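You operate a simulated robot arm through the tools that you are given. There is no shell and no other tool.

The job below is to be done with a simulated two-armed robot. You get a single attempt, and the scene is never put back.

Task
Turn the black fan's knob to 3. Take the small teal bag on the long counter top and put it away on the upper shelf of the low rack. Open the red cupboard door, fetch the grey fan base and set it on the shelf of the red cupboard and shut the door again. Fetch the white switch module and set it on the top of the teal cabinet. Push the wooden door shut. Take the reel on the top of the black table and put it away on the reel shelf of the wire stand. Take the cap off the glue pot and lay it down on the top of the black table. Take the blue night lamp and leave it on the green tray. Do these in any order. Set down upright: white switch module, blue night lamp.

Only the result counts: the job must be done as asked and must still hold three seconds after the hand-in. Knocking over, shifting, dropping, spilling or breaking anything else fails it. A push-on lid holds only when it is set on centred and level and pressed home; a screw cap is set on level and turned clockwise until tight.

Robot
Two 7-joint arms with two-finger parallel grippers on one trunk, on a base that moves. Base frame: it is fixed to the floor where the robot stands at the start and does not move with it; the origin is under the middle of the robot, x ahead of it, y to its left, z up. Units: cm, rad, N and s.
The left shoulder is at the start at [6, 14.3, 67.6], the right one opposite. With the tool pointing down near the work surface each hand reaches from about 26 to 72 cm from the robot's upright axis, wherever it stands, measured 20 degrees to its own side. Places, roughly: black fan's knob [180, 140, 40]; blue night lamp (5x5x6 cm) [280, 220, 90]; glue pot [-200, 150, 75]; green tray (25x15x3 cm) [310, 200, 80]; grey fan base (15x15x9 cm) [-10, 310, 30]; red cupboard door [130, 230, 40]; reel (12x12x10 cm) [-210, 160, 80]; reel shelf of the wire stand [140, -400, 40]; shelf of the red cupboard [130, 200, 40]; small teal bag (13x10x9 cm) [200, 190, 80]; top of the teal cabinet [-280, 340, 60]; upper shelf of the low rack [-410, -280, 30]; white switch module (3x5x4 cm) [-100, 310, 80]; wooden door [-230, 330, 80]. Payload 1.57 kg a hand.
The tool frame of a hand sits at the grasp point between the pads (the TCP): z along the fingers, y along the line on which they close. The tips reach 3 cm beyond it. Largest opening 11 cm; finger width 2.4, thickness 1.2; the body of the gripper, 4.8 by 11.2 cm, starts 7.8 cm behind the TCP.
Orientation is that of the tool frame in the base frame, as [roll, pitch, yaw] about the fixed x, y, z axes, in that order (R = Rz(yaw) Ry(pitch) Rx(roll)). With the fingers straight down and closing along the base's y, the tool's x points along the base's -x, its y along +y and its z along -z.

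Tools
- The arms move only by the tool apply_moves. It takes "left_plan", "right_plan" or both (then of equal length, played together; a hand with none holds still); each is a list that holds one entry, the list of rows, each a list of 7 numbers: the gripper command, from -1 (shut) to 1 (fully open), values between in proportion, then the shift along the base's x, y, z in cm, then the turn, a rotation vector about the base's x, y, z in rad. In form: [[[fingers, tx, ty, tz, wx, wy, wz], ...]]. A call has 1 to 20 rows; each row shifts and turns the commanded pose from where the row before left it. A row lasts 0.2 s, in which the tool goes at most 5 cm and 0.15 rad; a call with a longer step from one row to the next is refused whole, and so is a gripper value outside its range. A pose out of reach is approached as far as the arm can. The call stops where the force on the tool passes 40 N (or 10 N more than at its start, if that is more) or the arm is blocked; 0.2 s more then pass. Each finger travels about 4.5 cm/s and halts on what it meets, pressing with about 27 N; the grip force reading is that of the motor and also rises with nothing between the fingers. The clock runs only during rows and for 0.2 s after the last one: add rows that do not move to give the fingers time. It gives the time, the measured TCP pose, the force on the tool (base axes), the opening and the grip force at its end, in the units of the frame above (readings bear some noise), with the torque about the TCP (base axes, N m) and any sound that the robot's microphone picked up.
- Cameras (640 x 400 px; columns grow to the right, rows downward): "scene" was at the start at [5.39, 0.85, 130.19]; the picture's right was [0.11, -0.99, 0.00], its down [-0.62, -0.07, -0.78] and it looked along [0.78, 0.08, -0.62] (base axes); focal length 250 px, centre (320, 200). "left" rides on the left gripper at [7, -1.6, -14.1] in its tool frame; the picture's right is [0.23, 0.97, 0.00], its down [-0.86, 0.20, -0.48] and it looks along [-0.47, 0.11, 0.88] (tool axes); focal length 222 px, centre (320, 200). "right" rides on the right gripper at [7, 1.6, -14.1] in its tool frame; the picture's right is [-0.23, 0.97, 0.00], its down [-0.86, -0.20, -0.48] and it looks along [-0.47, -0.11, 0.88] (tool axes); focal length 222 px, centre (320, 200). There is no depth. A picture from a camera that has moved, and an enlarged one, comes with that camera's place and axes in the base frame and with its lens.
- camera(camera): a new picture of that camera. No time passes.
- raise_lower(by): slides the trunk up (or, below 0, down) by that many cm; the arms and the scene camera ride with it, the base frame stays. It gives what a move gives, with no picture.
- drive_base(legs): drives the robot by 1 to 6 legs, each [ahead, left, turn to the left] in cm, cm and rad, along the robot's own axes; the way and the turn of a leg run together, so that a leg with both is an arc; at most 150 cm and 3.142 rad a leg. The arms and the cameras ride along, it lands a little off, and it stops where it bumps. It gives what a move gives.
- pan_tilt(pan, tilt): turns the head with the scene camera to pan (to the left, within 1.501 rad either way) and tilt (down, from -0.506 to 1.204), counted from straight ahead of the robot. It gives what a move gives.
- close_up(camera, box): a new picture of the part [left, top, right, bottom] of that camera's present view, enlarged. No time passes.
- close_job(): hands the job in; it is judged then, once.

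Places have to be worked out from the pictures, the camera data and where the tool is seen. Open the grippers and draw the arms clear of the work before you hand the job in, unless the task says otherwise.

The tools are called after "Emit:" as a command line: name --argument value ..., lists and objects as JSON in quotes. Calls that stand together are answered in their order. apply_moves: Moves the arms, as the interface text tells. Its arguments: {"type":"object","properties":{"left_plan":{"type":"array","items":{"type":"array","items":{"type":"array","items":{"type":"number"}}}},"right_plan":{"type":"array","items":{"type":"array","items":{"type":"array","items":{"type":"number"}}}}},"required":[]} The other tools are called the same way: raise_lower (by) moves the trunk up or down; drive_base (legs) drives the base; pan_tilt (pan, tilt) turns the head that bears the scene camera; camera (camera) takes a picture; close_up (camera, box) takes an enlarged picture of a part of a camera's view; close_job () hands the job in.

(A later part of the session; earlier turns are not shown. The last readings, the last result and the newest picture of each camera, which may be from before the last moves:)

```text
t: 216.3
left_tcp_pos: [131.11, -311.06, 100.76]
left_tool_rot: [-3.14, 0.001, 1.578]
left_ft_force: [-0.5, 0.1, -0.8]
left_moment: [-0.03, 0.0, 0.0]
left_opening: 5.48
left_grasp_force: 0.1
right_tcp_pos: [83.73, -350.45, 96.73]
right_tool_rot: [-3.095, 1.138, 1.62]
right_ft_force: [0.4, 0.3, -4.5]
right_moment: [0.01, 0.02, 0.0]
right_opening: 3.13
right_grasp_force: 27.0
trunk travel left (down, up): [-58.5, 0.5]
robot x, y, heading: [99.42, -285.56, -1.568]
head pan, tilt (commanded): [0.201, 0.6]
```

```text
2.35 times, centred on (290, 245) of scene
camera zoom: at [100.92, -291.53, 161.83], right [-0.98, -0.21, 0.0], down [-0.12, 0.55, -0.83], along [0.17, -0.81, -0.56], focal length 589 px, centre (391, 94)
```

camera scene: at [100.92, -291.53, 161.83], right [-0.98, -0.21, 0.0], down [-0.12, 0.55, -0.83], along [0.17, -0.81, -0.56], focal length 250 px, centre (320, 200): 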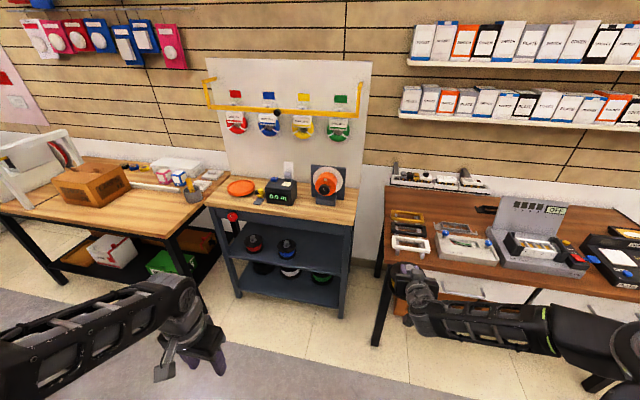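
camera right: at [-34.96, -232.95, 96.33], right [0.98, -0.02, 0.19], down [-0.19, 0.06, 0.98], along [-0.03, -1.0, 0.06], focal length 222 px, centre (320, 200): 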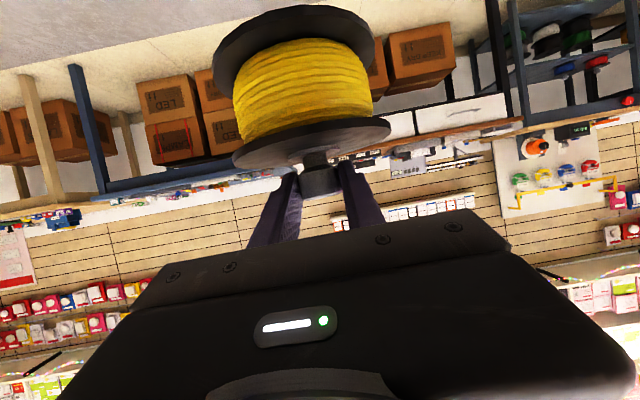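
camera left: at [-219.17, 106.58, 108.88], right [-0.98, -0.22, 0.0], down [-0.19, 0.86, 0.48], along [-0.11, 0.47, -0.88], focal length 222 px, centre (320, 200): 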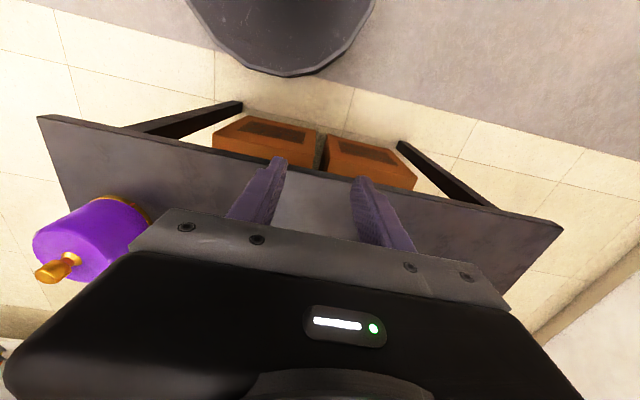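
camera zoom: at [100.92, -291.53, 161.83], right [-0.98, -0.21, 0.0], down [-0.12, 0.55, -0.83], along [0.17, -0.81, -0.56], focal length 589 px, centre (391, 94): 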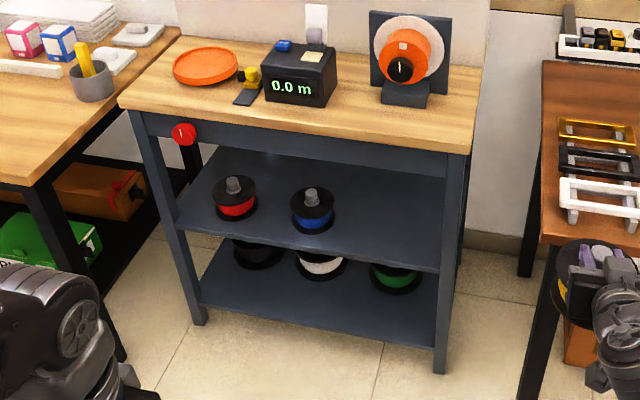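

The stand spans x≈106–181, front y≈-388, shelf z≈44; the reels there stand at y≈-397. I move to (139, -306), then lower the trunk so the reel is level with the shelf opening.

Emit:
drive_base --legs '[[20, 40, 0]]'

Emit:
raise_lower --by -39

Emit:
camera --camera "right"

Emit:
pan_tilt --pan 0.0 --tilt 0.7

Emit:
camera --camera "scene"

```text
t: 219.0
left_tcp_pos: [171.12, -330.75, 100.7]
left_tool_rot: [3.141, 0.0, 1.579]
left_ft_force: [-0.1, -1.1, 0.0]
left_moment: [0.0, 0.01, 0.02]
left_opening: 5.51
left_grasp_force: 0.0
right_tcp_pos: [123.69, -370.05, 96.62]
right_tool_rot: [-3.094, 1.137, 1.622]
right_ft_force: [0.9, 0.2, -4.8]
right_moment: [0.03, 0.01, -0.04]
right_opening: 3.17
right_grasp_force: 27.0
trunk travel left (down, up): [-58.5, 0.5]
robot x, y, heading: [139.26, -305.58, -1.556]
head pan, tilt (commanded): [0.201, 0.6]
```

```text
t: 222.8
left_tcp_pos: [170.91, -330.83, 61.73]
left_tool_rot: [3.141, 0.0, 1.58]
left_ft_force: [0.2, -0.3, 0.4]
left_moment: [-0.04, 0.01, 0.03]
left_opening: 5.52
left_grasp_force: 0.0
right_tcp_pos: [123.56, -369.92, 57.72]
right_tool_rot: [-3.095, 1.137, 1.618]
right_ft_force: [0.2, 0.0, -3.1]
right_moment: [0.05, 0.02, -0.02]
right_opening: 3.16
right_grasp_force: 27.1
trunk travel left (down, up): [-19.5, 39.5]
robot x, y, heading: [139.07, -305.46, -1.564]
head pan, tilt (commanded): [0.201, 0.6]
```

```text
taken
camera right: at [125.2, -354.25, 57.33], right [0.98, -0.09, 0.19], down [-0.18, 0.08, 0.98], along [-0.1, -0.99, 0.06], focal length 222 px, centre (320, 200)
```

right: 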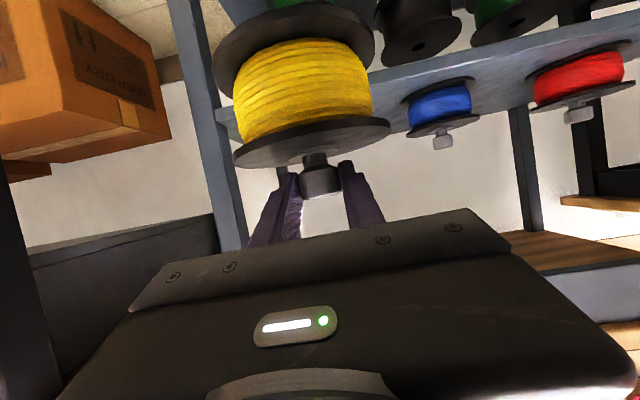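

```text
t: 223.5
left_tcp_pos: [170.87, -330.75, 61.75]
left_tool_rot: [-3.141, -0.001, 1.578]
left_ft_force: [0.5, 0.4, 0.1]
left_moment: [0.01, -0.03, 0.07]
left_opening: 5.5
left_grasp_force: 0.1
right_tcp_pos: [123.63, -370.03, 57.58]
right_tool_rot: [-3.095, 1.138, 1.62]
right_ft_force: [0.1, -0.2, -5.3]
right_moment: [0.03, -0.03, -0.01]
right_opening: 3.13
right_grasp_force: 27.0
trunk travel left (down, up): [-19.5, 39.5]
robot x, y, heading: [139.0, -305.47, -1.563]
head pan, tilt (commanded): [0.0, 0.7]
```

```text
taken
camera scene: at [139.04, -311.02, 121.97], right [-1.0, -0.01, 0.0], down [-0.01, 0.64, -0.76], along [0.01, -0.76, -0.64], focal length 250 px, centre (320, 200)
```

scene: 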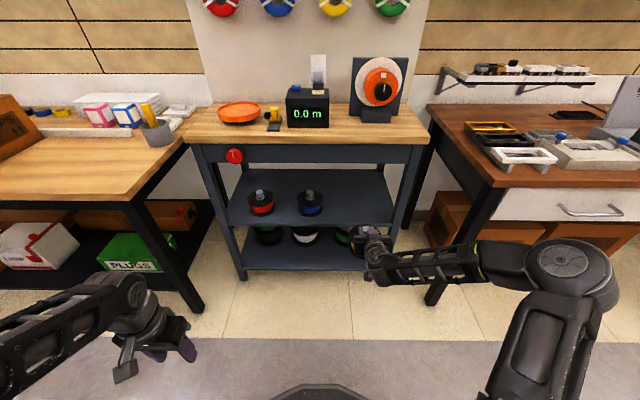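

The shelf is at z≈44 and the reel's bottom about 48, laterally clear of the leg and the blue reel. I drive ahead 26 cm to carry it over the shelf.

Emit:
drive_base --legs '[[26, 0, -0.006]]'

Emit:
camera --camera "right"

Emit:
camera --camera "scene"

```text
t: 225.4
left_tcp_pos: [171.06, -356.85, 61.72]
left_tool_rot: [-3.141, -0.001, 1.577]
left_ft_force: [1.0, 0.6, -0.3]
left_moment: [-0.03, -0.02, 0.02]
left_opening: 5.5
left_grasp_force: 0.1
right_tcp_pos: [123.5, -396.01, 57.71]
right_tool_rot: [-3.095, 1.138, 1.616]
right_ft_force: [0.4, 0.3, -4.2]
right_moment: [0.04, -0.02, -0.01]
right_opening: 3.16
right_grasp_force: 27.0
trunk travel left (down, up): [-19.5, 39.5]
robot x, y, heading: [139.22, -331.11, -1.565]
head pan, tilt (commanded): [0.0, 0.7]
```

```text
taken
camera right: at [125.22, -380.16, 57.32], right [0.98, -0.09, 0.19], down [-0.18, 0.08, 0.98], along [-0.1, -0.99, 0.06], focal length 222 px, centre (320, 200)
```

right: 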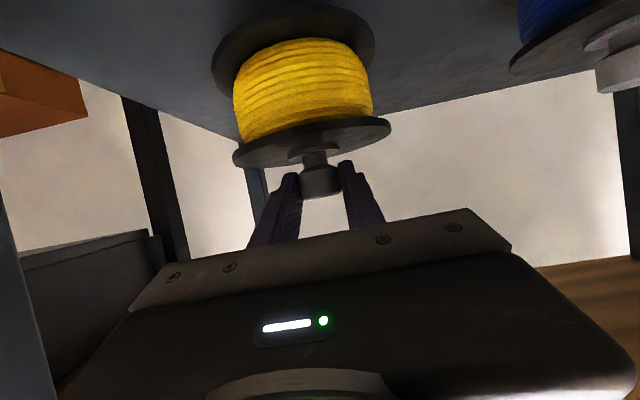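

```text
taken
camera scene: at [139.19, -336.98, 121.96], right [-1.0, -0.01, 0.0], down [0.0, 0.64, -0.76], along [0.0, -0.76, -0.64], focal length 250 px, centre (320, 200)
```

scene: 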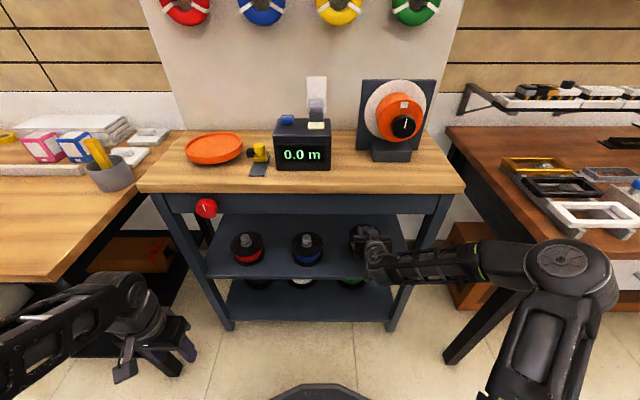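

The reel is over the shelf with 3–4 cm to go. I lower the trunk 3 cm, then finish with small arm steps for contact sensing.

Emit:
raise_lower --by -3

Emit:
apply_moves --right_plan '[[[-1, 0, 0, -0.4, 0, 0, 0], [-1, 0, 0, -0.4, 0, 0, 0], [-1, 0, 0, -0.3, 0, 0, 0], [-1, 0, 0, 0, 0, 0, 0]]]'

Emit:
camera --camera "right"

```text
t: 226.1
left_tcp_pos: [170.98, -356.66, 58.6]
left_tool_rot: [3.141, -0.001, 1.576]
left_ft_force: [-0.7, 0.1, 1.2]
left_moment: [0.0, 0.05, 0.02]
left_opening: 5.49
left_grasp_force: 0.1
right_tcp_pos: [123.56, -395.99, 54.67]
right_tool_rot: [-3.096, 1.138, 1.615]
right_ft_force: [0.3, 0.0, -5.4]
right_moment: [0.02, 0.0, 0.0]
right_opening: 3.15
right_grasp_force: 27.2
trunk travel left (down, up): [-16.5, 42.5]
robot x, y, heading: [139.68, -331.63, -1.565]
head pan, tilt (commanded): [0.0, 0.7]
```

```text
t: 227.1
left_tcp_pos: [171.02, -356.87, 58.68]
left_tool_rot: [3.142, 0.001, 1.576]
left_ft_force: [0.4, -0.3, 0.1]
left_moment: [0.02, 0.0, 0.02]
left_opening: 5.52
left_grasp_force: 0.0
right_tcp_pos: [123.48, -396.04, 53.88]
right_tool_rot: [-3.092, 1.144, 1.618]
right_ft_force: [-7.6, -5.5, 20.7]
right_moment: [-0.37, -0.48, -0.11]
right_opening: 3.26
right_grasp_force: 27.2
trunk travel left (down, up): [-16.5, 42.5]
robot x, y, heading: [139.26, -331.32, -1.564]
head pan, tilt (commanded): [0.0, 0.7]
```

```text
taken
camera right: at [125.13, -380.25, 53.41], right [0.98, -0.09, 0.19], down [-0.18, 0.08, 0.98], along [-0.11, -0.99, 0.06], focal length 222 px, centre (320, 200)
```

right: 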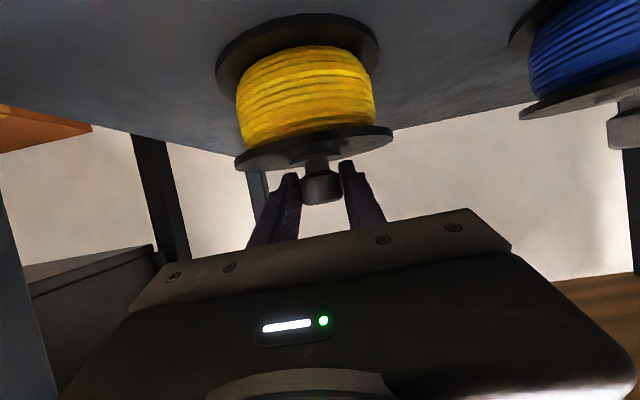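

The reel touches the shelf (21 N). I ease off slightly and open the fingers.

Emit:
apply_moves --right_plan '[[[-1, 0, 0, 0.3, 0, 0, 0], [-0.35, 0, 0, 0, 0, 0, 0], [-0.2, 0, 0, 0, 0, 0, 0], [0.2, 0, 0, 0, 0, 0, 0], [0.2, 0, 0, 0, 0, 0, 0], [0.2, 0, 0, 0, 0, 0, 0]]]'

Emit:
camera --camera "right"

Emit:
close_up --camera "scene" --box '[210, 190, 450, 330]'

```text
t: 228.5
left_tcp_pos: [171.07, -356.77, 58.85]
left_tool_rot: [3.141, 0.002, 1.576]
left_ft_force: [0.2, -1.0, 0.0]
left_moment: [0.0, -0.01, 0.01]
left_opening: 5.48
left_grasp_force: 0.0
right_tcp_pos: [123.6, -395.96, 53.98]
right_tool_rot: [-3.096, 1.139, 1.618]
right_ft_force: [0.3, 0.1, 0.5]
right_moment: [0.01, -0.01, 0.01]
right_opening: 6.61
right_grasp_force: 0.3
trunk travel left (down, up): [-16.5, 42.5]
robot x, y, heading: [139.66, -331.23, -1.571]
head pan, tilt (commanded): [0.0, 0.7]
```

```text
taken
camera right: at [125.22, -380.22, 53.56], right [0.98, -0.09, 0.19], down [-0.18, 0.08, 0.98], along [-0.1, -0.99, 0.06], focal length 222 px, centre (320, 200)
```

right: 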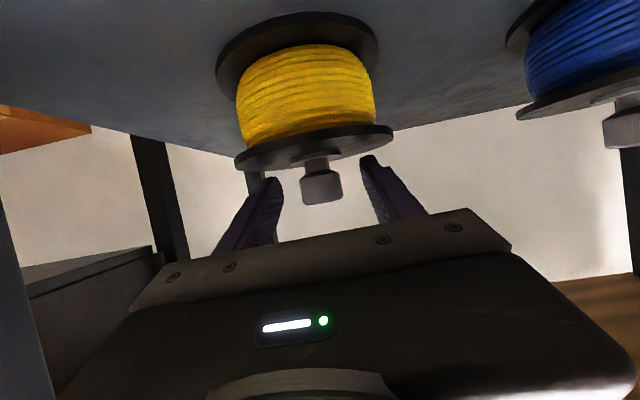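

```text
2.67 times, centred on (330, 260) of scene
camera zoom: at [139.2, -336.95, 118.97], right [-1.0, -0.01, 0.0], down [0.0, 0.64, -0.76], along [0.0, -0.76, -0.64], focal length 668 px, centre (293, 40)
```

zoom: 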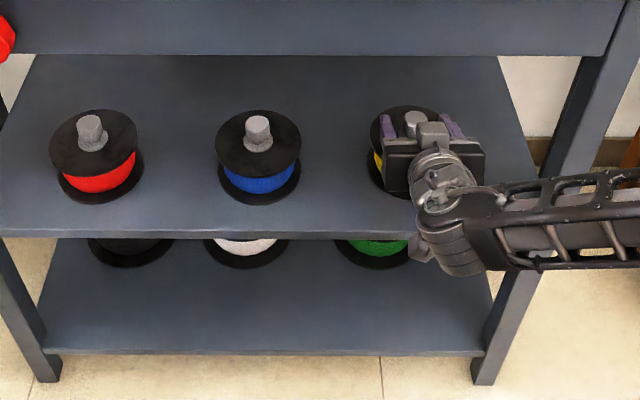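

The reel stands free on the shelf beside the blue one. I back the robot straight out.

Emit:
drive_base --legs '[[-26, 0, 0]]'

Emit:
close_up --camera "scene" --box '[190, 150, 450, 310]'

```text
t: 230.4
left_tcp_pos: [171.01, -330.48, 58.7]
left_tool_rot: [3.141, 0.0, 1.581]
left_ft_force: [0.5, -0.5, -0.2]
left_moment: [0.01, 0.02, 0.01]
left_opening: 5.52
left_grasp_force: 0.1
right_tcp_pos: [123.58, -369.77, 53.92]
right_tool_rot: [-3.094, 1.14, 1.62]
right_ft_force: [0.0, -0.6, 0.8]
right_moment: [-0.02, -0.06, 0.01]
right_opening: 6.61
right_grasp_force: 0.1
trunk travel left (down, up): [-16.5, 42.5]
robot x, y, heading: [139.62, -304.79, -1.564]
head pan, tilt (commanded): [0.0, 0.7]
```

```text
2.46 times, centred on (320, 230) of scene
camera zoom: at [139.04, -310.76, 118.97], right [-1.0, -0.01, 0.0], down [-0.01, 0.64, -0.76], along [0.01, -0.76, -0.64], focal length 616 px, centre (320, 126)
```

zoom: 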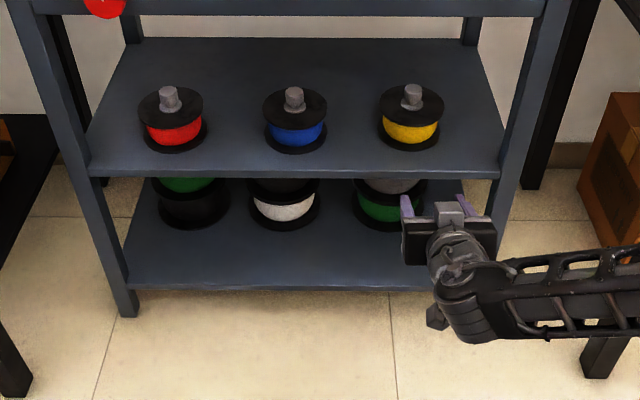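

All three reels stand in a row. I raise the trunk and bring the right hand back to a compact downward pose before driving on.

Emit:
raise_lower --by 30

Emit:
apply_moves --right_plan '[[[0.2, 0, 1, 0.5, 0.15, 0, 0], [0.2, 0, 2, 0.5, 0.15, 0, 0], [0.2, 0, 3, 0.5, 0.15, 0, 0], [0.2, 0, 3.5, 0.5, 0.15, 0, 0], [0.2, 0, 3.5, 0.5, 0.15, 0, 0], [0.2, 0, 3.5, 0.5, 0.15, 0, 0], [0.2, 0, 3.5, 0.5, 0.15, 0, 0], [0.2, 0, 3.5, 0, 0.09, 0, 0], [0.2, 0, 3.5, 0, 0, 0, 0], [0.2, 0, 3.5, 0, 0, 0, 0], [0.2, 0, 0, 0, 0, 0, 0]]]'

```text
t: 233.4
left_tcp_pos: [170.85, -330.54, 88.75]
left_tool_rot: [-3.142, 0.001, 1.579]
left_ft_force: [0.1, -0.9, 0.3]
left_moment: [-0.01, 0.0, 0.03]
left_opening: 5.51
left_grasp_force: 0.1
right_tcp_pos: [123.68, -369.93, 83.99]
right_tool_rot: [-3.094, 1.137, 1.62]
right_ft_force: [0.2, 1.6, 0.1]
right_moment: [-0.01, -0.03, 0.02]
right_opening: 6.6
right_grasp_force: 0.0
trunk travel left (down, up): [-46.5, 12.5]
robot x, y, heading: [139.07, -305.51, -1.562]
head pan, tilt (commanded): [0.0, 0.7]
```

```text
t: 235.8
left_tcp_pos: [171.1, -330.48, 88.61]
left_tool_rot: [-3.141, -0.001, 1.58]
left_ft_force: [0.5, -0.1, 0.4]
left_moment: [-0.02, -0.02, -0.04]
left_opening: 5.5
left_grasp_force: 0.0
right_tcp_pos: [123.67, -339.25, 87.4]
right_tool_rot: [-3.141, 0.0, 1.592]
right_ft_force: [0.1, 0.6, -0.4]
right_moment: [0.0, -0.01, 0.02]
right_opening: 6.58
right_grasp_force: 0.1
trunk travel left (down, up): [-46.5, 12.5]
robot x, y, heading: [138.86, -305.08, -1.56]
head pan, tilt (commanded): [0.0, 0.7]
```

Now I drive back: slide to x≈-30, turn around and go up to y≈35 to look at the counter side.

Emit:
drive_base --legs '[[0, -150, 0], [0, -20, 0], [0, 0, 3.13], [150, 0, 0], [150, 0, 0], [40, 0, 0]]'

Emit:
pan_tilt --pan -0.9 --tilt 0.4

Emit:
camera --camera "scene"

```text
t: 267.9
left_tcp_pos: [-60.95, 61.76, 88.73]
left_tool_rot: [-3.141, 0.0, -1.573]
left_ft_force: [-0.5, -0.3, 0.1]
left_moment: [-0.02, 0.01, -0.01]
left_opening: 5.49
left_grasp_force: 0.0
right_tcp_pos: [-13.75, 70.21, 87.31]
right_tool_rot: [-3.14, -0.001, -1.562]
right_ft_force: [0.1, 0.0, 0.1]
right_moment: [-0.01, -0.06, 0.0]
right_opening: 6.61
right_grasp_force: 0.2
trunk travel left (down, up): [-46.5, 12.5]
robot x, y, heading: [-29.47, 36.25, 1.568]
head pan, tilt (commanded): [0.0, 0.7]
```

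```text
t: 269.1
left_tcp_pos: [-60.94, 61.8, 88.74]
left_tool_rot: [3.141, 0.001, -1.572]
left_ft_force: [0.7, 0.0, 0.1]
left_moment: [0.02, 0.01, 0.02]
left_opening: 5.5
left_grasp_force: 0.1
right_tcp_pos: [-13.73, 70.14, 87.39]
right_tool_rot: [-3.14, -0.001, -1.558]
right_ft_force: [0.8, -1.0, -0.4]
right_moment: [-0.01, 0.02, -0.02]
right_opening: 6.57
right_grasp_force: 0.1
trunk travel left (down, up): [-46.5, 12.5]
robot x, y, heading: [-29.25, 36.0, 1.566]
head pan, tilt (commanded): [-0.901, 0.4]
```

```text
taken
camera scene: at [-22.44, 38.81, 151.65], right [0.62, -0.78, 0.0], down [-0.31, -0.24, -0.92], along [0.72, 0.57, -0.39], focal length 250 px, centre (320, 200)
```

scene: 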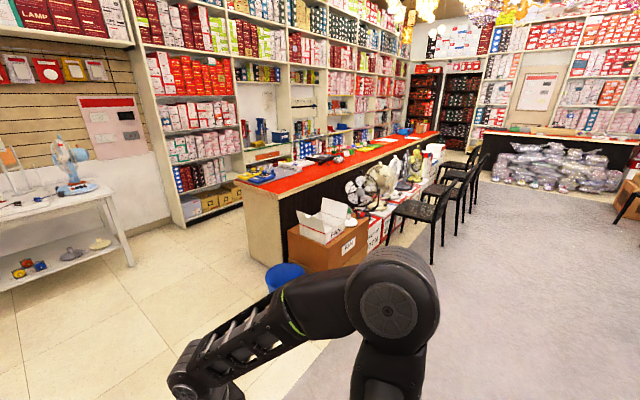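

The black fan is partly behind the nearest chair. I slide right to about (110, 55) for a closer look at its knob.

Emit:
drive_base --legs '[[15, -140, 0]]'

Emit:
pan_tilt --pan -0.6 --tilt 0.6

Emit:
camera --camera "scene"

```text
t: 276.0
left_tcp_pos: [77.16, 75.25, 88.74]
left_tool_rot: [3.14, 0.0, -1.598]
left_ft_force: [-0.1, 0.6, 0.3]
left_moment: [0.0, -0.02, -0.01]
left_opening: 5.49
left_grasp_force: 0.1
right_tcp_pos: [124.71, 82.38, 87.28]
right_tool_rot: [3.141, 0.0, -1.587]
right_ft_force: [-0.4, -0.1, -0.1]
right_moment: [-0.02, 0.02, 0.0]
right_opening: 6.61
right_grasp_force: 0.0
trunk travel left (down, up): [-46.5, 12.5]
robot x, y, heading: [107.88, 48.85, 1.545]
head pan, tilt (commanded): [-0.901, 0.4]
```

```text
t: 276.8
left_tcp_pos: [77.14, 75.23, 88.81]
left_tool_rot: [-3.141, 0.001, -1.599]
left_ft_force: [1.1, 0.0, -0.2]
left_moment: [0.02, -0.01, -0.02]
left_opening: 5.52
left_grasp_force: 0.0
right_tcp_pos: [124.59, 82.37, 87.3]
right_tool_rot: [-3.139, -0.001, -1.587]
right_ft_force: [0.7, 0.5, 0.1]
right_moment: [-0.02, 0.01, 0.02]
right_opening: 6.6
right_grasp_force: 0.1
trunk travel left (down, up): [-46.5, 12.5]
robot x, y, heading: [107.71, 48.77, 1.542]
head pan, tilt (commanded): [-0.6, 0.6]
```

```text
taken
camera scene: at [112.94, 52.9, 149.83], right [0.81, -0.59, 0.0], down [-0.33, -0.46, -0.83], along [0.49, 0.67, -0.56], focal length 250 px, centre (320, 200)
```

scene: 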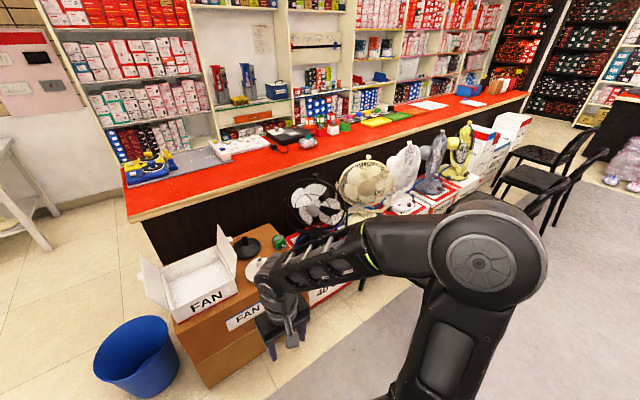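

The right arm hides the fan; I look through the right wrist camera and at an enlarged part of the scene view.

Emit:
camera --camera "right"

Emit:
close_up --camera "scene" --box '[240, 150, 440, 300]'

```text
taken
camera right: at [122.95, 75.44, 101.56], right [-0.97, 0.24, 0.0], down [0.21, 0.85, 0.48], along [0.12, 0.46, -0.88], focal length 222 px, centre (320, 200)
```

right: 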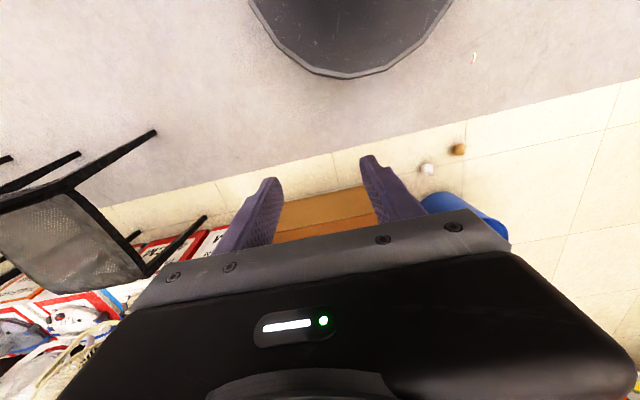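

```text
2.67 times, centred on (340, 225) of scene
camera zoom: at [112.94, 52.9, 149.83], right [0.81, -0.59, 0.0], down [-0.33, -0.46, -0.83], along [0.49, 0.67, -0.56], focal length 668 px, centre (267, 133)
```

zoom: 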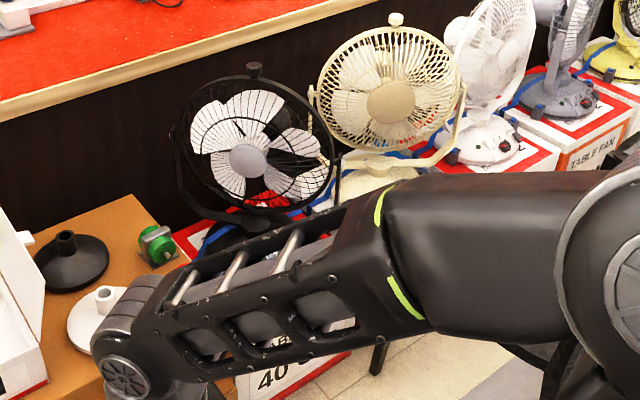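

The chair actually spans x≈200–241, so the fan at x≈180 is reachable from its left. I drive to about (150, 66) and look again.

Emit:
drive_base --legs '[[17, -42, 0.028]]'

Emit:
pan_tilt --pan -0.4 --tilt 0.9

Emit:
camera --camera "scene"

Emit:
camera --camera "right"

```text
t: 279.5
left_tcp_pos: [118.11, 90.79, 88.78]
left_tool_rot: [-3.142, 0.0, -1.57]
left_ft_force: [-0.4, 0.4, -1.4]
left_moment: [0.0, 0.01, 0.02]
left_opening: 5.49
left_grasp_force: 0.1
right_tcp_pos: [165.32, 99.17, 87.4]
right_tool_rot: [-3.14, 0.0, -1.558]
right_ft_force: [-0.2, -0.1, -0.2]
right_moment: [0.0, -0.02, 0.01]
right_opening: 6.6
right_grasp_force: 0.0
trunk travel left (down, up): [-46.5, 12.5]
robot x, y, heading: [149.64, 65.42, 1.572]
head pan, tilt (commanded): [-0.6, 0.6]
```

```text
t: 280.3
left_tcp_pos: [118.07, 90.74, 88.78]
left_tool_rot: [3.142, 0.001, -1.57]
left_ft_force: [-0.5, 0.2, 0.7]
left_moment: [0.04, 0.01, -0.03]
left_opening: 5.49
left_grasp_force: 0.0
right_tcp_pos: [165.33, 99.27, 87.36]
right_tool_rot: [-3.14, 0.002, -1.558]
right_ft_force: [-0.1, -0.2, -0.2]
right_moment: [0.01, 0.05, -0.01]
right_opening: 6.61
right_grasp_force: 0.0
trunk travel left (down, up): [-46.5, 12.5]
robot x, y, heading: [149.23, 64.75, 1.566]
head pan, tilt (commanded): [-0.4, 0.901]
```

```text
taken
camera scene: at [152.34, 69.15, 147.36], right [0.92, -0.39, 0.0], down [-0.3, -0.72, -0.62], along [0.24, 0.57, -0.78], focal length 250 px, centre (320, 200)
```

scene: 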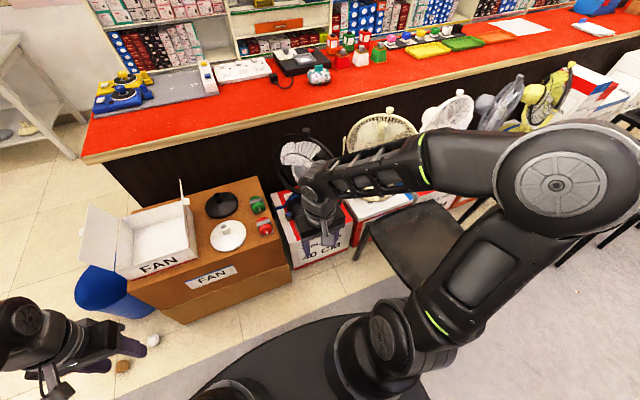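

```text
taken
camera right: at [163.76, 92.29, 101.56], right [-0.98, 0.21, 0.0], down [0.19, 0.86, 0.48], along [0.1, 0.47, -0.88], focal length 222 px, centre (320, 200)
```

right: 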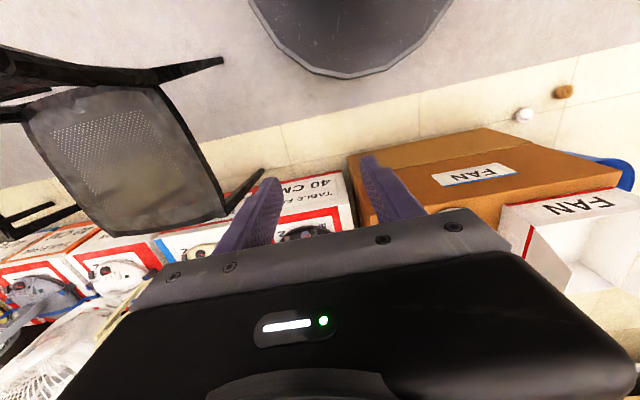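

I zoom the wrist view on the black fan's base, visible between the fingers.

Emit:
close_up --camera "right" --box '[230, 160, 390, 260]'

Emit:
close_up --camera "scene" --box '[260, 140, 370, 270]'

```text
4.00 times, centred on (310, 210) of right
camera zoom: at [163.76, 92.29, 101.56], right [-0.98, 0.21, 0.0], down [0.19, 0.86, 0.48], along [0.1, 0.47, -0.88], focal length 888 px, centre (360, 160)
```

zoom: 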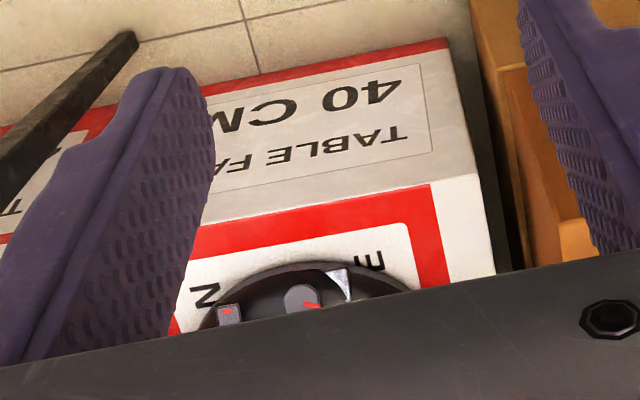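

```text
3.08 times, centred on (315, 205) of scene
camera zoom: at [152.34, 69.15, 147.36], right [0.92, -0.39, 0.0], down [-0.3, -0.72, -0.62], along [0.24, 0.57, -0.78], focal length 770 px, centre (335, 185)
```

zoom: 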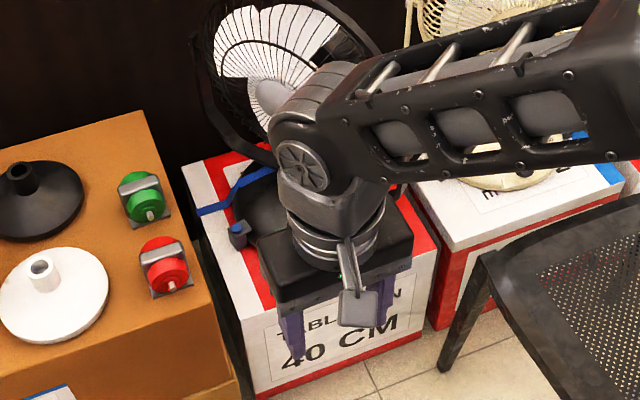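

The fan's base shows a round knob with a red pointer near [178, 136.6, 41]. I shift the robot slightly closer and bring the wrist camera over the knob.

Emit:
drive_base --legs '[[4, -9, 0]]'

Emit:
apply_moves --right_plan '[[[0.2, 0.5, 3.5, -2, 0, 0, 0], [0.2, 0.5, 3.5, -2, 0, 0, 0], [0.2, 0.5, 3.5, -2, 0, 0, 0], [0.2, 0.5, 3.5, -2, 0, 0, 0], [0.2, 0.5, 3.5, -2, 0, 0, 0], [0.2, 0.5, 3.5, -2, 0, 0, 0], [0.2, 0.3, 2, -3, 0, 0, 0], [0.2, 0, 0, -3, 0, 0, 0], [0.2, 0, 0, 0, 0, 0, 0]]]'

Emit:
camera --camera "right"

Emit:
camera --camera "scene"

```text
t: 281.5
left_tcp_pos: [127.21, 94.81, 88.89]
left_tool_rot: [3.139, 0.0, -1.571]
left_ft_force: [1.1, 0.5, 0.5]
left_moment: [0.01, 0.05, 0.01]
left_opening: 5.5
left_grasp_force: 0.1
right_tcp_pos: [174.5, 103.21, 87.32]
right_tool_rot: [3.141, 0.0, -1.56]
right_ft_force: [0.2, 0.3, -0.5]
right_moment: [-0.02, 0.02, 0.01]
right_opening: 6.57
right_grasp_force: 0.0
trunk travel left (down, up): [-46.5, 12.5]
robot x, y, heading: [158.57, 69.06, 1.571]
head pan, tilt (commanded): [-0.4, 0.901]
```

```text
t: 283.5
left_tcp_pos: [127.11, 94.72, 88.73]
left_tool_rot: [-3.141, 0.001, -1.57]
left_ft_force: [-0.3, 0.0, 1.0]
left_moment: [-0.01, 0.02, 0.01]
left_opening: 5.51
left_grasp_force: 0.0
right_tcp_pos: [177.68, 126.22, 69.57]
right_tool_rot: [-3.14, 0.0, -1.557]
right_ft_force: [-1.1, -0.3, -0.8]
right_moment: [0.01, -0.01, 0.02]
right_opening: 6.59
right_grasp_force: 0.2
trunk travel left (down, up): [-46.5, 12.5]
robot x, y, heading: [158.59, 69.02, 1.574]
head pan, tilt (commanded): [-0.4, 0.901]
```

```text
taken
camera right: at [176.24, 119.25, 83.7], right [-0.98, 0.21, 0.0], down [0.19, 0.86, 0.48], along [0.1, 0.47, -0.88], focal length 222 px, centre (320, 200)
```

right: 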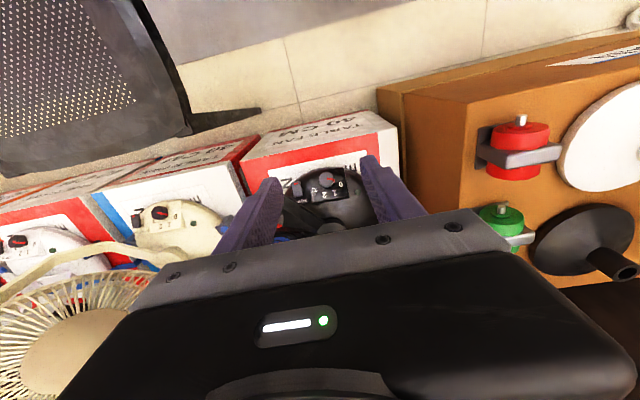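

```text
taken
camera scene: at [161.46, 73.07, 147.35], right [0.92, -0.39, 0.0], down [-0.3, -0.72, -0.62], along [0.24, 0.57, -0.78], focal length 250 px, centre (320, 200)
```

scene: 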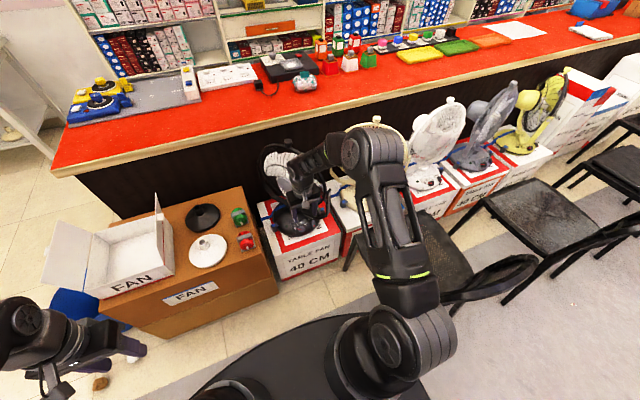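

Emit:
close_up --camera "right" --box '[270, 150, 390, 240]'

Emit:
close_up --camera "right" --box '[120, 180, 220, 250]'

Emit:
close_up --camera "scene" --box '[250, 130, 350, 270]'

```text
4.44 times, centred on (330, 195) of right
camera zoom: at [176.24, 119.25, 83.7], right [-0.98, 0.21, 0.0], down [0.19, 0.86, 0.48], along [0.1, 0.47, -0.88], focal length 987 px, centre (276, 222)
```

zoom: 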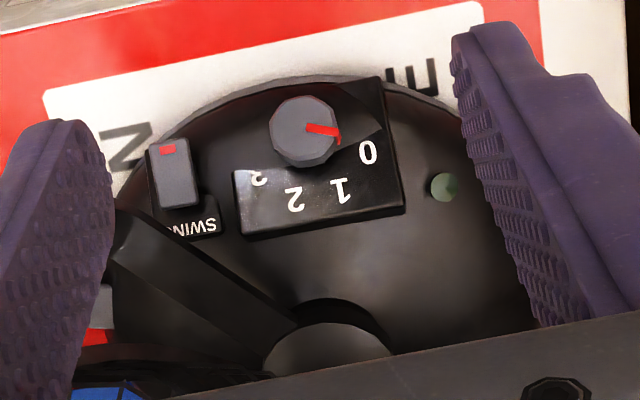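

```text
5.71 times, centred on (170, 215) of right
camera zoom: at [176.24, 119.25, 83.7], right [-0.98, 0.21, 0.0], down [0.19, 0.86, 0.48], along [0.1, 0.47, -0.88], focal length 1269 px, centre (1177, 114)
```

zoom: 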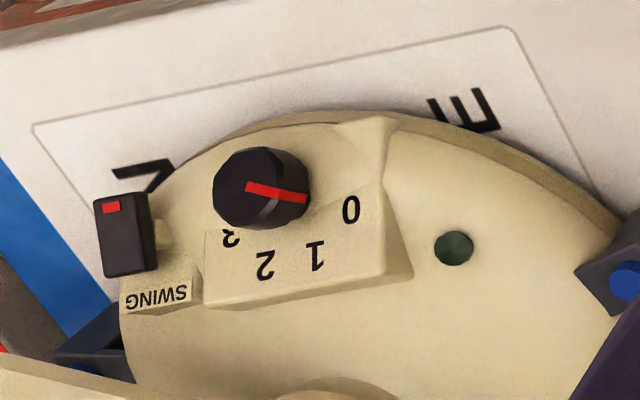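

```text
2.86 times, centred on (300, 200) of scene
camera zoom: at [161.46, 73.07, 147.35], right [0.92, -0.39, 0.0], down [-0.3, -0.72, -0.62], along [0.24, 0.57, -0.78], focal length 715 px, centre (377, 200)
```

zoom: 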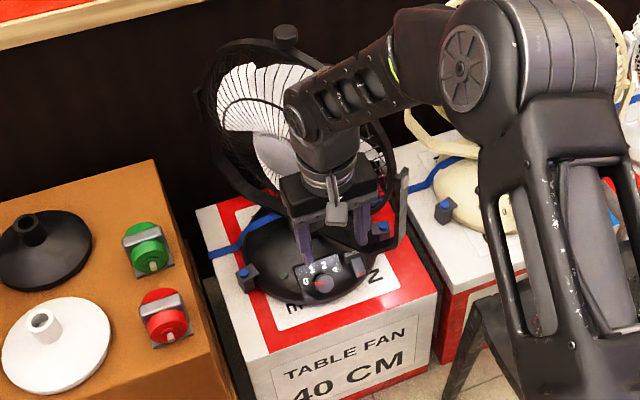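

The dial shows 0, 1, 2, 3 clockwise (as seen by someone in front of the fan); the pointer is at 0 and 3 lies about 115–120° further clockwise. I zoom more to judge how the knob's face is tilted.

Emit:
close_up --camera "scene" --box '[275, 205, 325, 245]'

Emit:
close_up --camera "right" --box '[295, 160, 365, 205]'

```text
10.00 times, centred on (300, 225) of scene
camera zoom: at [161.46, 73.07, 147.35], right [0.92, -0.39, 0.0], down [-0.3, -0.72, -0.62], along [0.24, 0.57, -0.78], focal length 2503 px, centre (520, -50)
```

zoom: 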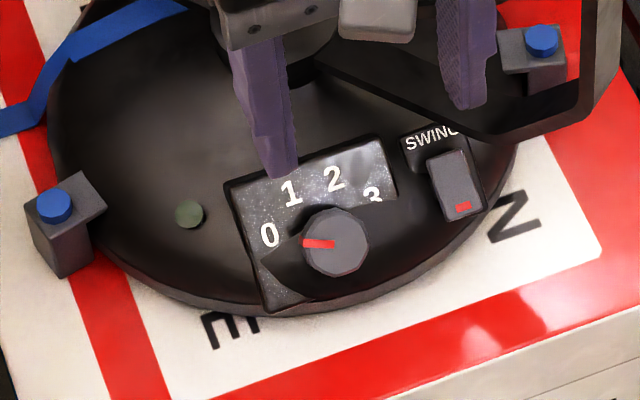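

```text
8.89 times, centred on (330, 182) of right
camera zoom: at [176.24, 119.25, 83.7], right [-0.98, 0.21, 0.0], down [0.19, 0.86, 0.48], along [0.1, 0.47, -0.88], focal length 1974 px, centre (231, 356)
```

zoom: 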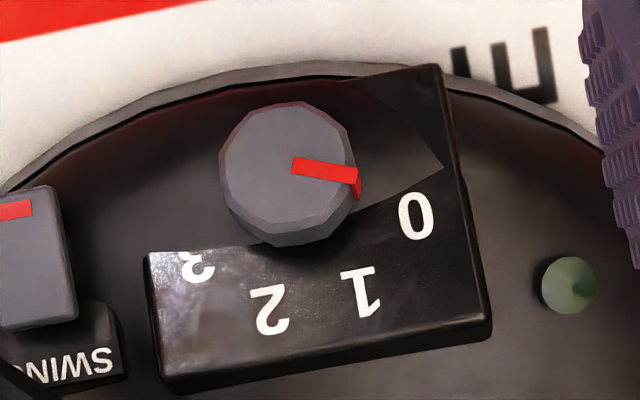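

Triangulation puts the knob's top centre at about [178.9, 138.1, 39.5], its axis leaning some 27° toward the robot. I lower the trunk, tilt the right hand to match that axis and pre-turn it by +60° so a full 120° clockwise stroke is possible.

Emit:
raise_lower --by -14

Emit:
apply_moves --right_plan '[[[-0.1, 0.4, 1, 0, 0.15, 0, 0], [-0.1, 0.4, 1, 0, 0.15, 0, 0], [-0.1, 0.4, 1, 0, 0.15, 0, 0], [-0.1, 0, 0.5, 0, 0.02, 0, 0], [-0.1, 0, 0.5, 0, 0, -0.068, 0.133], [-0.1, 0, 0.5, 0, 0, -0.068, 0.133], [-0.1, 0, 0.5, -1, 0, -0.068, 0.133], [-0.1, 0, 0.5, -1, 0, -0.068, 0.133], [-0.1, 0, 0.5, -1, 0, -0.068, 0.133], [-0.1, 0, 0.5, -1, 0, -0.068, 0.133], [-0.1, 0, 0.5, -1, 0, -0.068, 0.133], [-0.1, 0, 0, 0, 0, 0, 0]]]'

Emit:
camera --camera "right"

Emit:
close_up --camera "scene" --box '[240, 130, 370, 260]'

```text
t: 285.1
left_tcp_pos: [127.13, 94.65, 74.67]
left_tool_rot: [-3.14, 0.001, -1.572]
left_ft_force: [-0.2, 0.2, -0.5]
left_moment: [-0.03, -0.01, 0.0]
left_opening: 5.5
left_grasp_force: 0.1
right_tcp_pos: [177.8, 126.14, 55.49]
right_tool_rot: [-3.14, 0.0, -1.558]
right_ft_force: [-1.3, 0.0, -0.2]
right_moment: [0.01, -0.02, -0.01]
right_opening: 6.58
right_grasp_force: 0.0
trunk travel left (down, up): [-32.5, 26.5]
robot x, y, heading: [158.66, 68.99, 1.574]
head pan, tilt (commanded): [-0.4, 0.901]
```

```text
t: 287.7
left_tcp_pos: [127.15, 94.7, 74.78]
left_tool_rot: [-3.141, 0.0, -1.571]
left_ft_force: [-0.8, 0.9, 0.5]
left_moment: [0.0, 0.02, 0.02]
left_opening: 5.46
left_grasp_force: 0.0
right_tcp_pos: [178.88, 133.07, 50.47]
right_tool_rot: [-2.721, 0.221, -0.464]
right_ft_force: [-0.1, -0.2, 0.2]
right_moment: [0.01, -0.06, 0.0]
right_opening: 4.93
right_grasp_force: 0.0
trunk travel left (down, up): [-32.5, 26.5]
robot x, y, heading: [158.72, 69.52, 1.572]
head pan, tilt (commanded): [-0.4, 0.901]
```

```text
taken
camera right: at [184.22, 122.4, 60.92], right [-0.67, -0.66, -0.34], down [-0.65, 0.31, 0.69], along [-0.35, 0.69, -0.64], focal length 222 px, centre (320, 200)
```

right: 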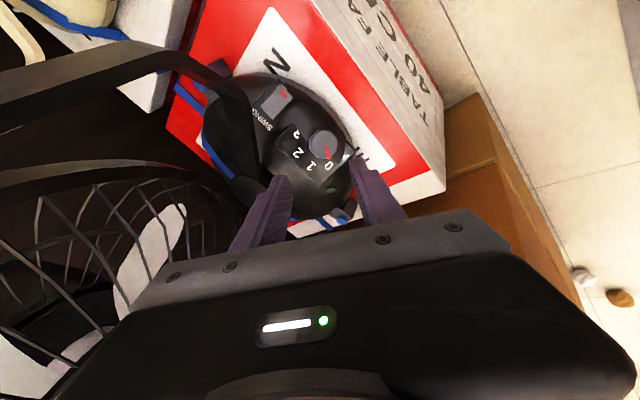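

```text
3.08 times, centred on (305, 195) of scene
camera zoom: at [161.46, 73.09, 133.35], right [0.92, -0.39, 0.0], down [-0.3, -0.72, -0.62], along [0.24, 0.57, -0.78], focal length 770 px, centre (366, 215)
```

zoom: 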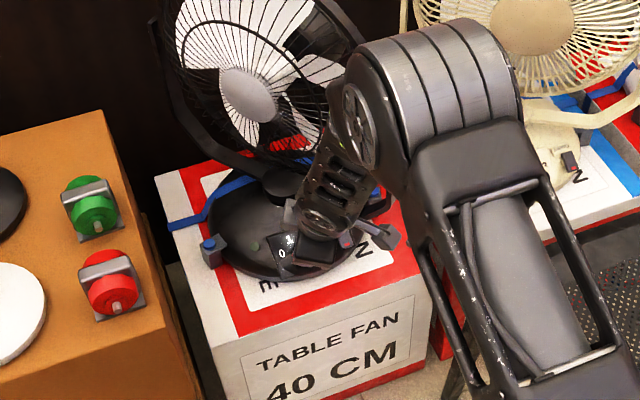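

The knob shows at [179.1, 138.1, 39.5] again, in line with the tool axis. I advance about 7 cm along that axis and check.

Emit:
apply_moves --right_plan '[[[-0.1, 0, 0.9, -2.2, 0, 0, 0], [-0.1, 0, 0.9, -2.2, 0, 0, 0], [-0.1, 0.1, 1.0, -2.2, 0, 0, 0], [-0.1, 0, 0, 0, 0, 0, 0]]]'

Emit:
camera --camera "right"

Emit:
close_up --camera "scene" --box '[240, 150, 370, 260]'

```text
t: 288.7
left_tcp_pos: [127.11, 94.69, 74.76]
left_tool_rot: [3.141, 0.0, -1.571]
left_ft_force: [0.5, -0.8, 0.0]
left_moment: [-0.02, 0.02, -0.03]
left_opening: 5.51
left_grasp_force: 0.2
right_tcp_pos: [178.95, 135.9, 43.74]
right_tool_rot: [-2.721, 0.222, -0.467]
right_ft_force: [-0.4, -0.3, -0.3]
right_moment: [-0.03, 0.01, 0.0]
right_opening: 4.96
right_grasp_force: 0.1
trunk travel left (down, up): [-32.5, 26.5]
robot x, y, heading: [158.59, 69.13, 1.57]
head pan, tilt (commanded): [-0.4, 0.901]
```

```text
taken
camera right: at [184.26, 125.23, 54.14], right [-0.68, -0.66, -0.34], down [-0.65, 0.31, 0.69], along [-0.35, 0.69, -0.64], focal length 222 px, centre (320, 200)
```

right: 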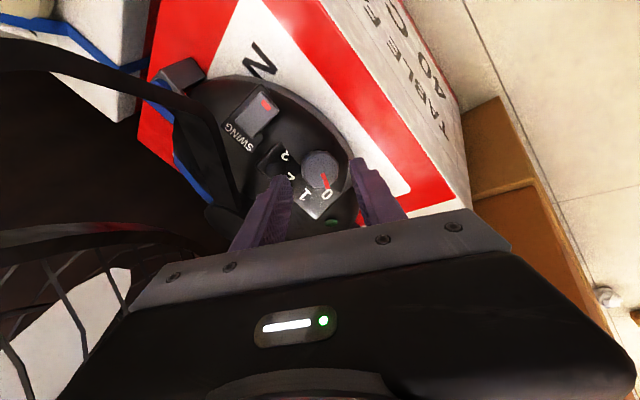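

```text
3.64 times, centred on (305, 205) of scene
camera zoom: at [161.47, 73.09, 133.35], right [0.92, -0.39, 0.0], down [-0.3, -0.72, -0.62], along [0.24, 0.57, -0.78], focal length 910 px, centre (374, 182)
```

zoom: 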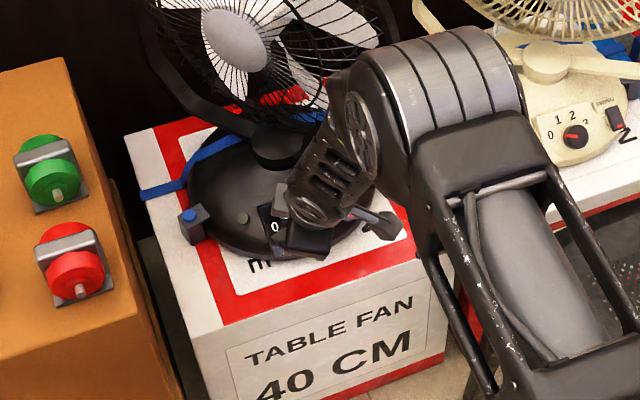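

Alignment is good. I advance the last 3 cm along the axis and watch the force.

Emit:
apply_moves --right_plan '[[[-0.1, 0, 0.7, -1.3, 0, 0, 0], [-0.1, 0, 0.35, -0.7, 0, 0, 0], [-0.1, 0, 0.3, -0.6, 0, 0, 0], [-0.1, 0, 0, 0, 0, 0, 0]]]'

Emit:
close_up --camera "right" --box '[220, 100, 420, 230]'

```text
t: 289.7
left_tcp_pos: [127.13, 94.53, 74.94]
left_tool_rot: [3.142, 0.003, -1.57]
left_ft_force: [1.1, 0.1, 0.2]
left_moment: [0.02, 0.01, -0.01]
left_opening: 5.51
left_grasp_force: 0.0
right_tcp_pos: [179.08, 137.24, 41.71]
right_tool_rot: [-2.715, 0.224, -0.466]
right_ft_force: [1.1, -22.1, 31.5]
right_moment: [1.18, -0.23, -0.28]
right_opening: 4.64
right_grasp_force: 0.0
trunk travel left (down, up): [-32.5, 26.5]
robot x, y, heading: [158.91, 69.27, 1.571]
head pan, tilt (commanded): [-0.4, 0.901]
```

```text
3.08 times, centred on (320, 165) of right
camera zoom: at [184.35, 126.52, 52.04], right [-0.68, -0.65, -0.34], down [-0.65, 0.31, 0.69], along [-0.35, 0.69, -0.63], focal length 684 px, centre (320, 308)
```

zoom: 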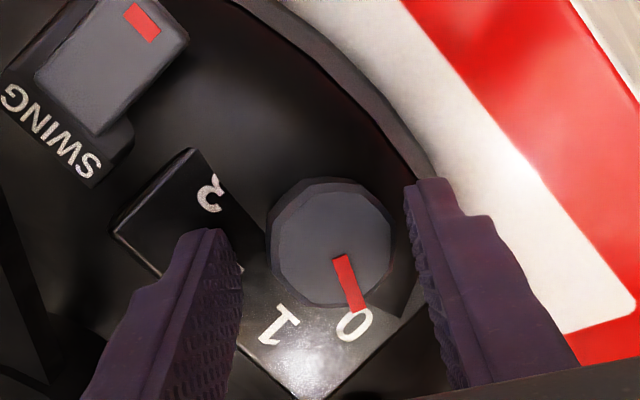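

The tips touch the panel (≈38 N), overlapping the knob by about 0.6 cm. I back off half a centimetre to relieve the press, then close on the knob.

Emit:
apply_moves --right_plan '[[[-0.1, 0, -0.23, 0.46, 0, 0, 0], [-1, 0, 0, 0, 0, 0, 0], [-1, 0, 0, 0, 0, 0, 0], [-1, 0, 0, 0, 0, 0, 0], [-1, 0, 0, 0, 0, 0, 0]]]'

Emit:
close_up --camera "right" --box '[220, 100, 420, 230]'

```text
t: 290.9
left_tcp_pos: [127.09, 94.73, 74.74]
left_tool_rot: [-3.141, -0.002, -1.571]
left_ft_force: [0.3, -0.9, -0.4]
left_moment: [0.0, 0.0, 0.01]
left_opening: 5.5
left_grasp_force: 0.1
right_tcp_pos: [179.02, 137.17, 41.44]
right_tool_rot: [-2.724, 0.223, -0.467]
right_ft_force: [-1.1, 5.0, -15.1]
right_moment: [0.32, -0.07, -0.09]
right_opening: 3.57
right_grasp_force: 42.6
trunk travel left (down, up): [-32.5, 26.5]
robot x, y, heading: [158.98, 69.19, 1.568]
head pan, tilt (commanded): [-0.4, 0.901]
```

```text
3.08 times, centred on (320, 165) of right
camera zoom: at [184.31, 126.39, 52.0], right [-0.68, -0.66, -0.34], down [-0.65, 0.31, 0.69], along [-0.35, 0.69, -0.64], focal length 684 px, centre (320, 308)
```

zoom: 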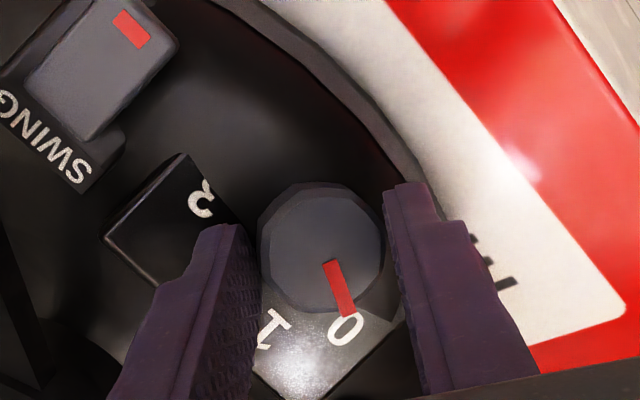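

The fingers hold the knob (3.6 cm). I start turning clockwise about the knob's axis, first about 0.5 rad.

Emit:
apply_moves --right_plan '[[[-1, 0, 0, 0, 0, 0.0545, -0.107], [-1, 0, 0, 0, 0, 0.0545, -0.107], [-1, 0, 0, 0, 0, 0.0545, -0.107], [-1, 0, 0, 0, 0, 0.0545, -0.107], [-1, 0, 0, 0, 0, 0, 0]]]'

Emit:
close_up --camera "right" --box '[220, 100, 420, 230]'

```text
t: 292.1
left_tcp_pos: [127.02, 94.8, 74.68]
left_tool_rot: [-3.14, 0.0, -1.57]
left_ft_force: [0.1, -0.7, -0.2]
left_moment: [-0.03, -0.01, -0.01]
left_opening: 5.5
left_grasp_force: 0.0
right_tcp_pos: [179.04, 136.96, 41.75]
right_tool_rot: [-2.869, 0.387, -0.941]
right_ft_force: [-4.0, -8.3, -10.1]
right_moment: [0.5, -0.01, -0.05]
right_opening: 3.44
right_grasp_force: 41.8
trunk travel left (down, up): [-32.5, 26.5]
robot x, y, heading: [158.91, 69.37, 1.573]
head pan, tilt (commanded): [-0.4, 0.901]
```

```text
3.08 times, centred on (320, 165) of right
camera zoom: at [181.44, 124.64, 51.3], right [-0.94, -0.3, -0.16], down [-0.3, 0.52, 0.8], along [-0.16, 0.8, -0.58], focal length 684 px, centre (320, 308)
```

zoom: 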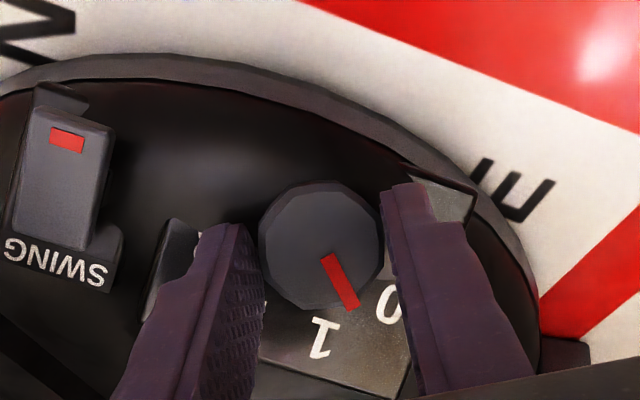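

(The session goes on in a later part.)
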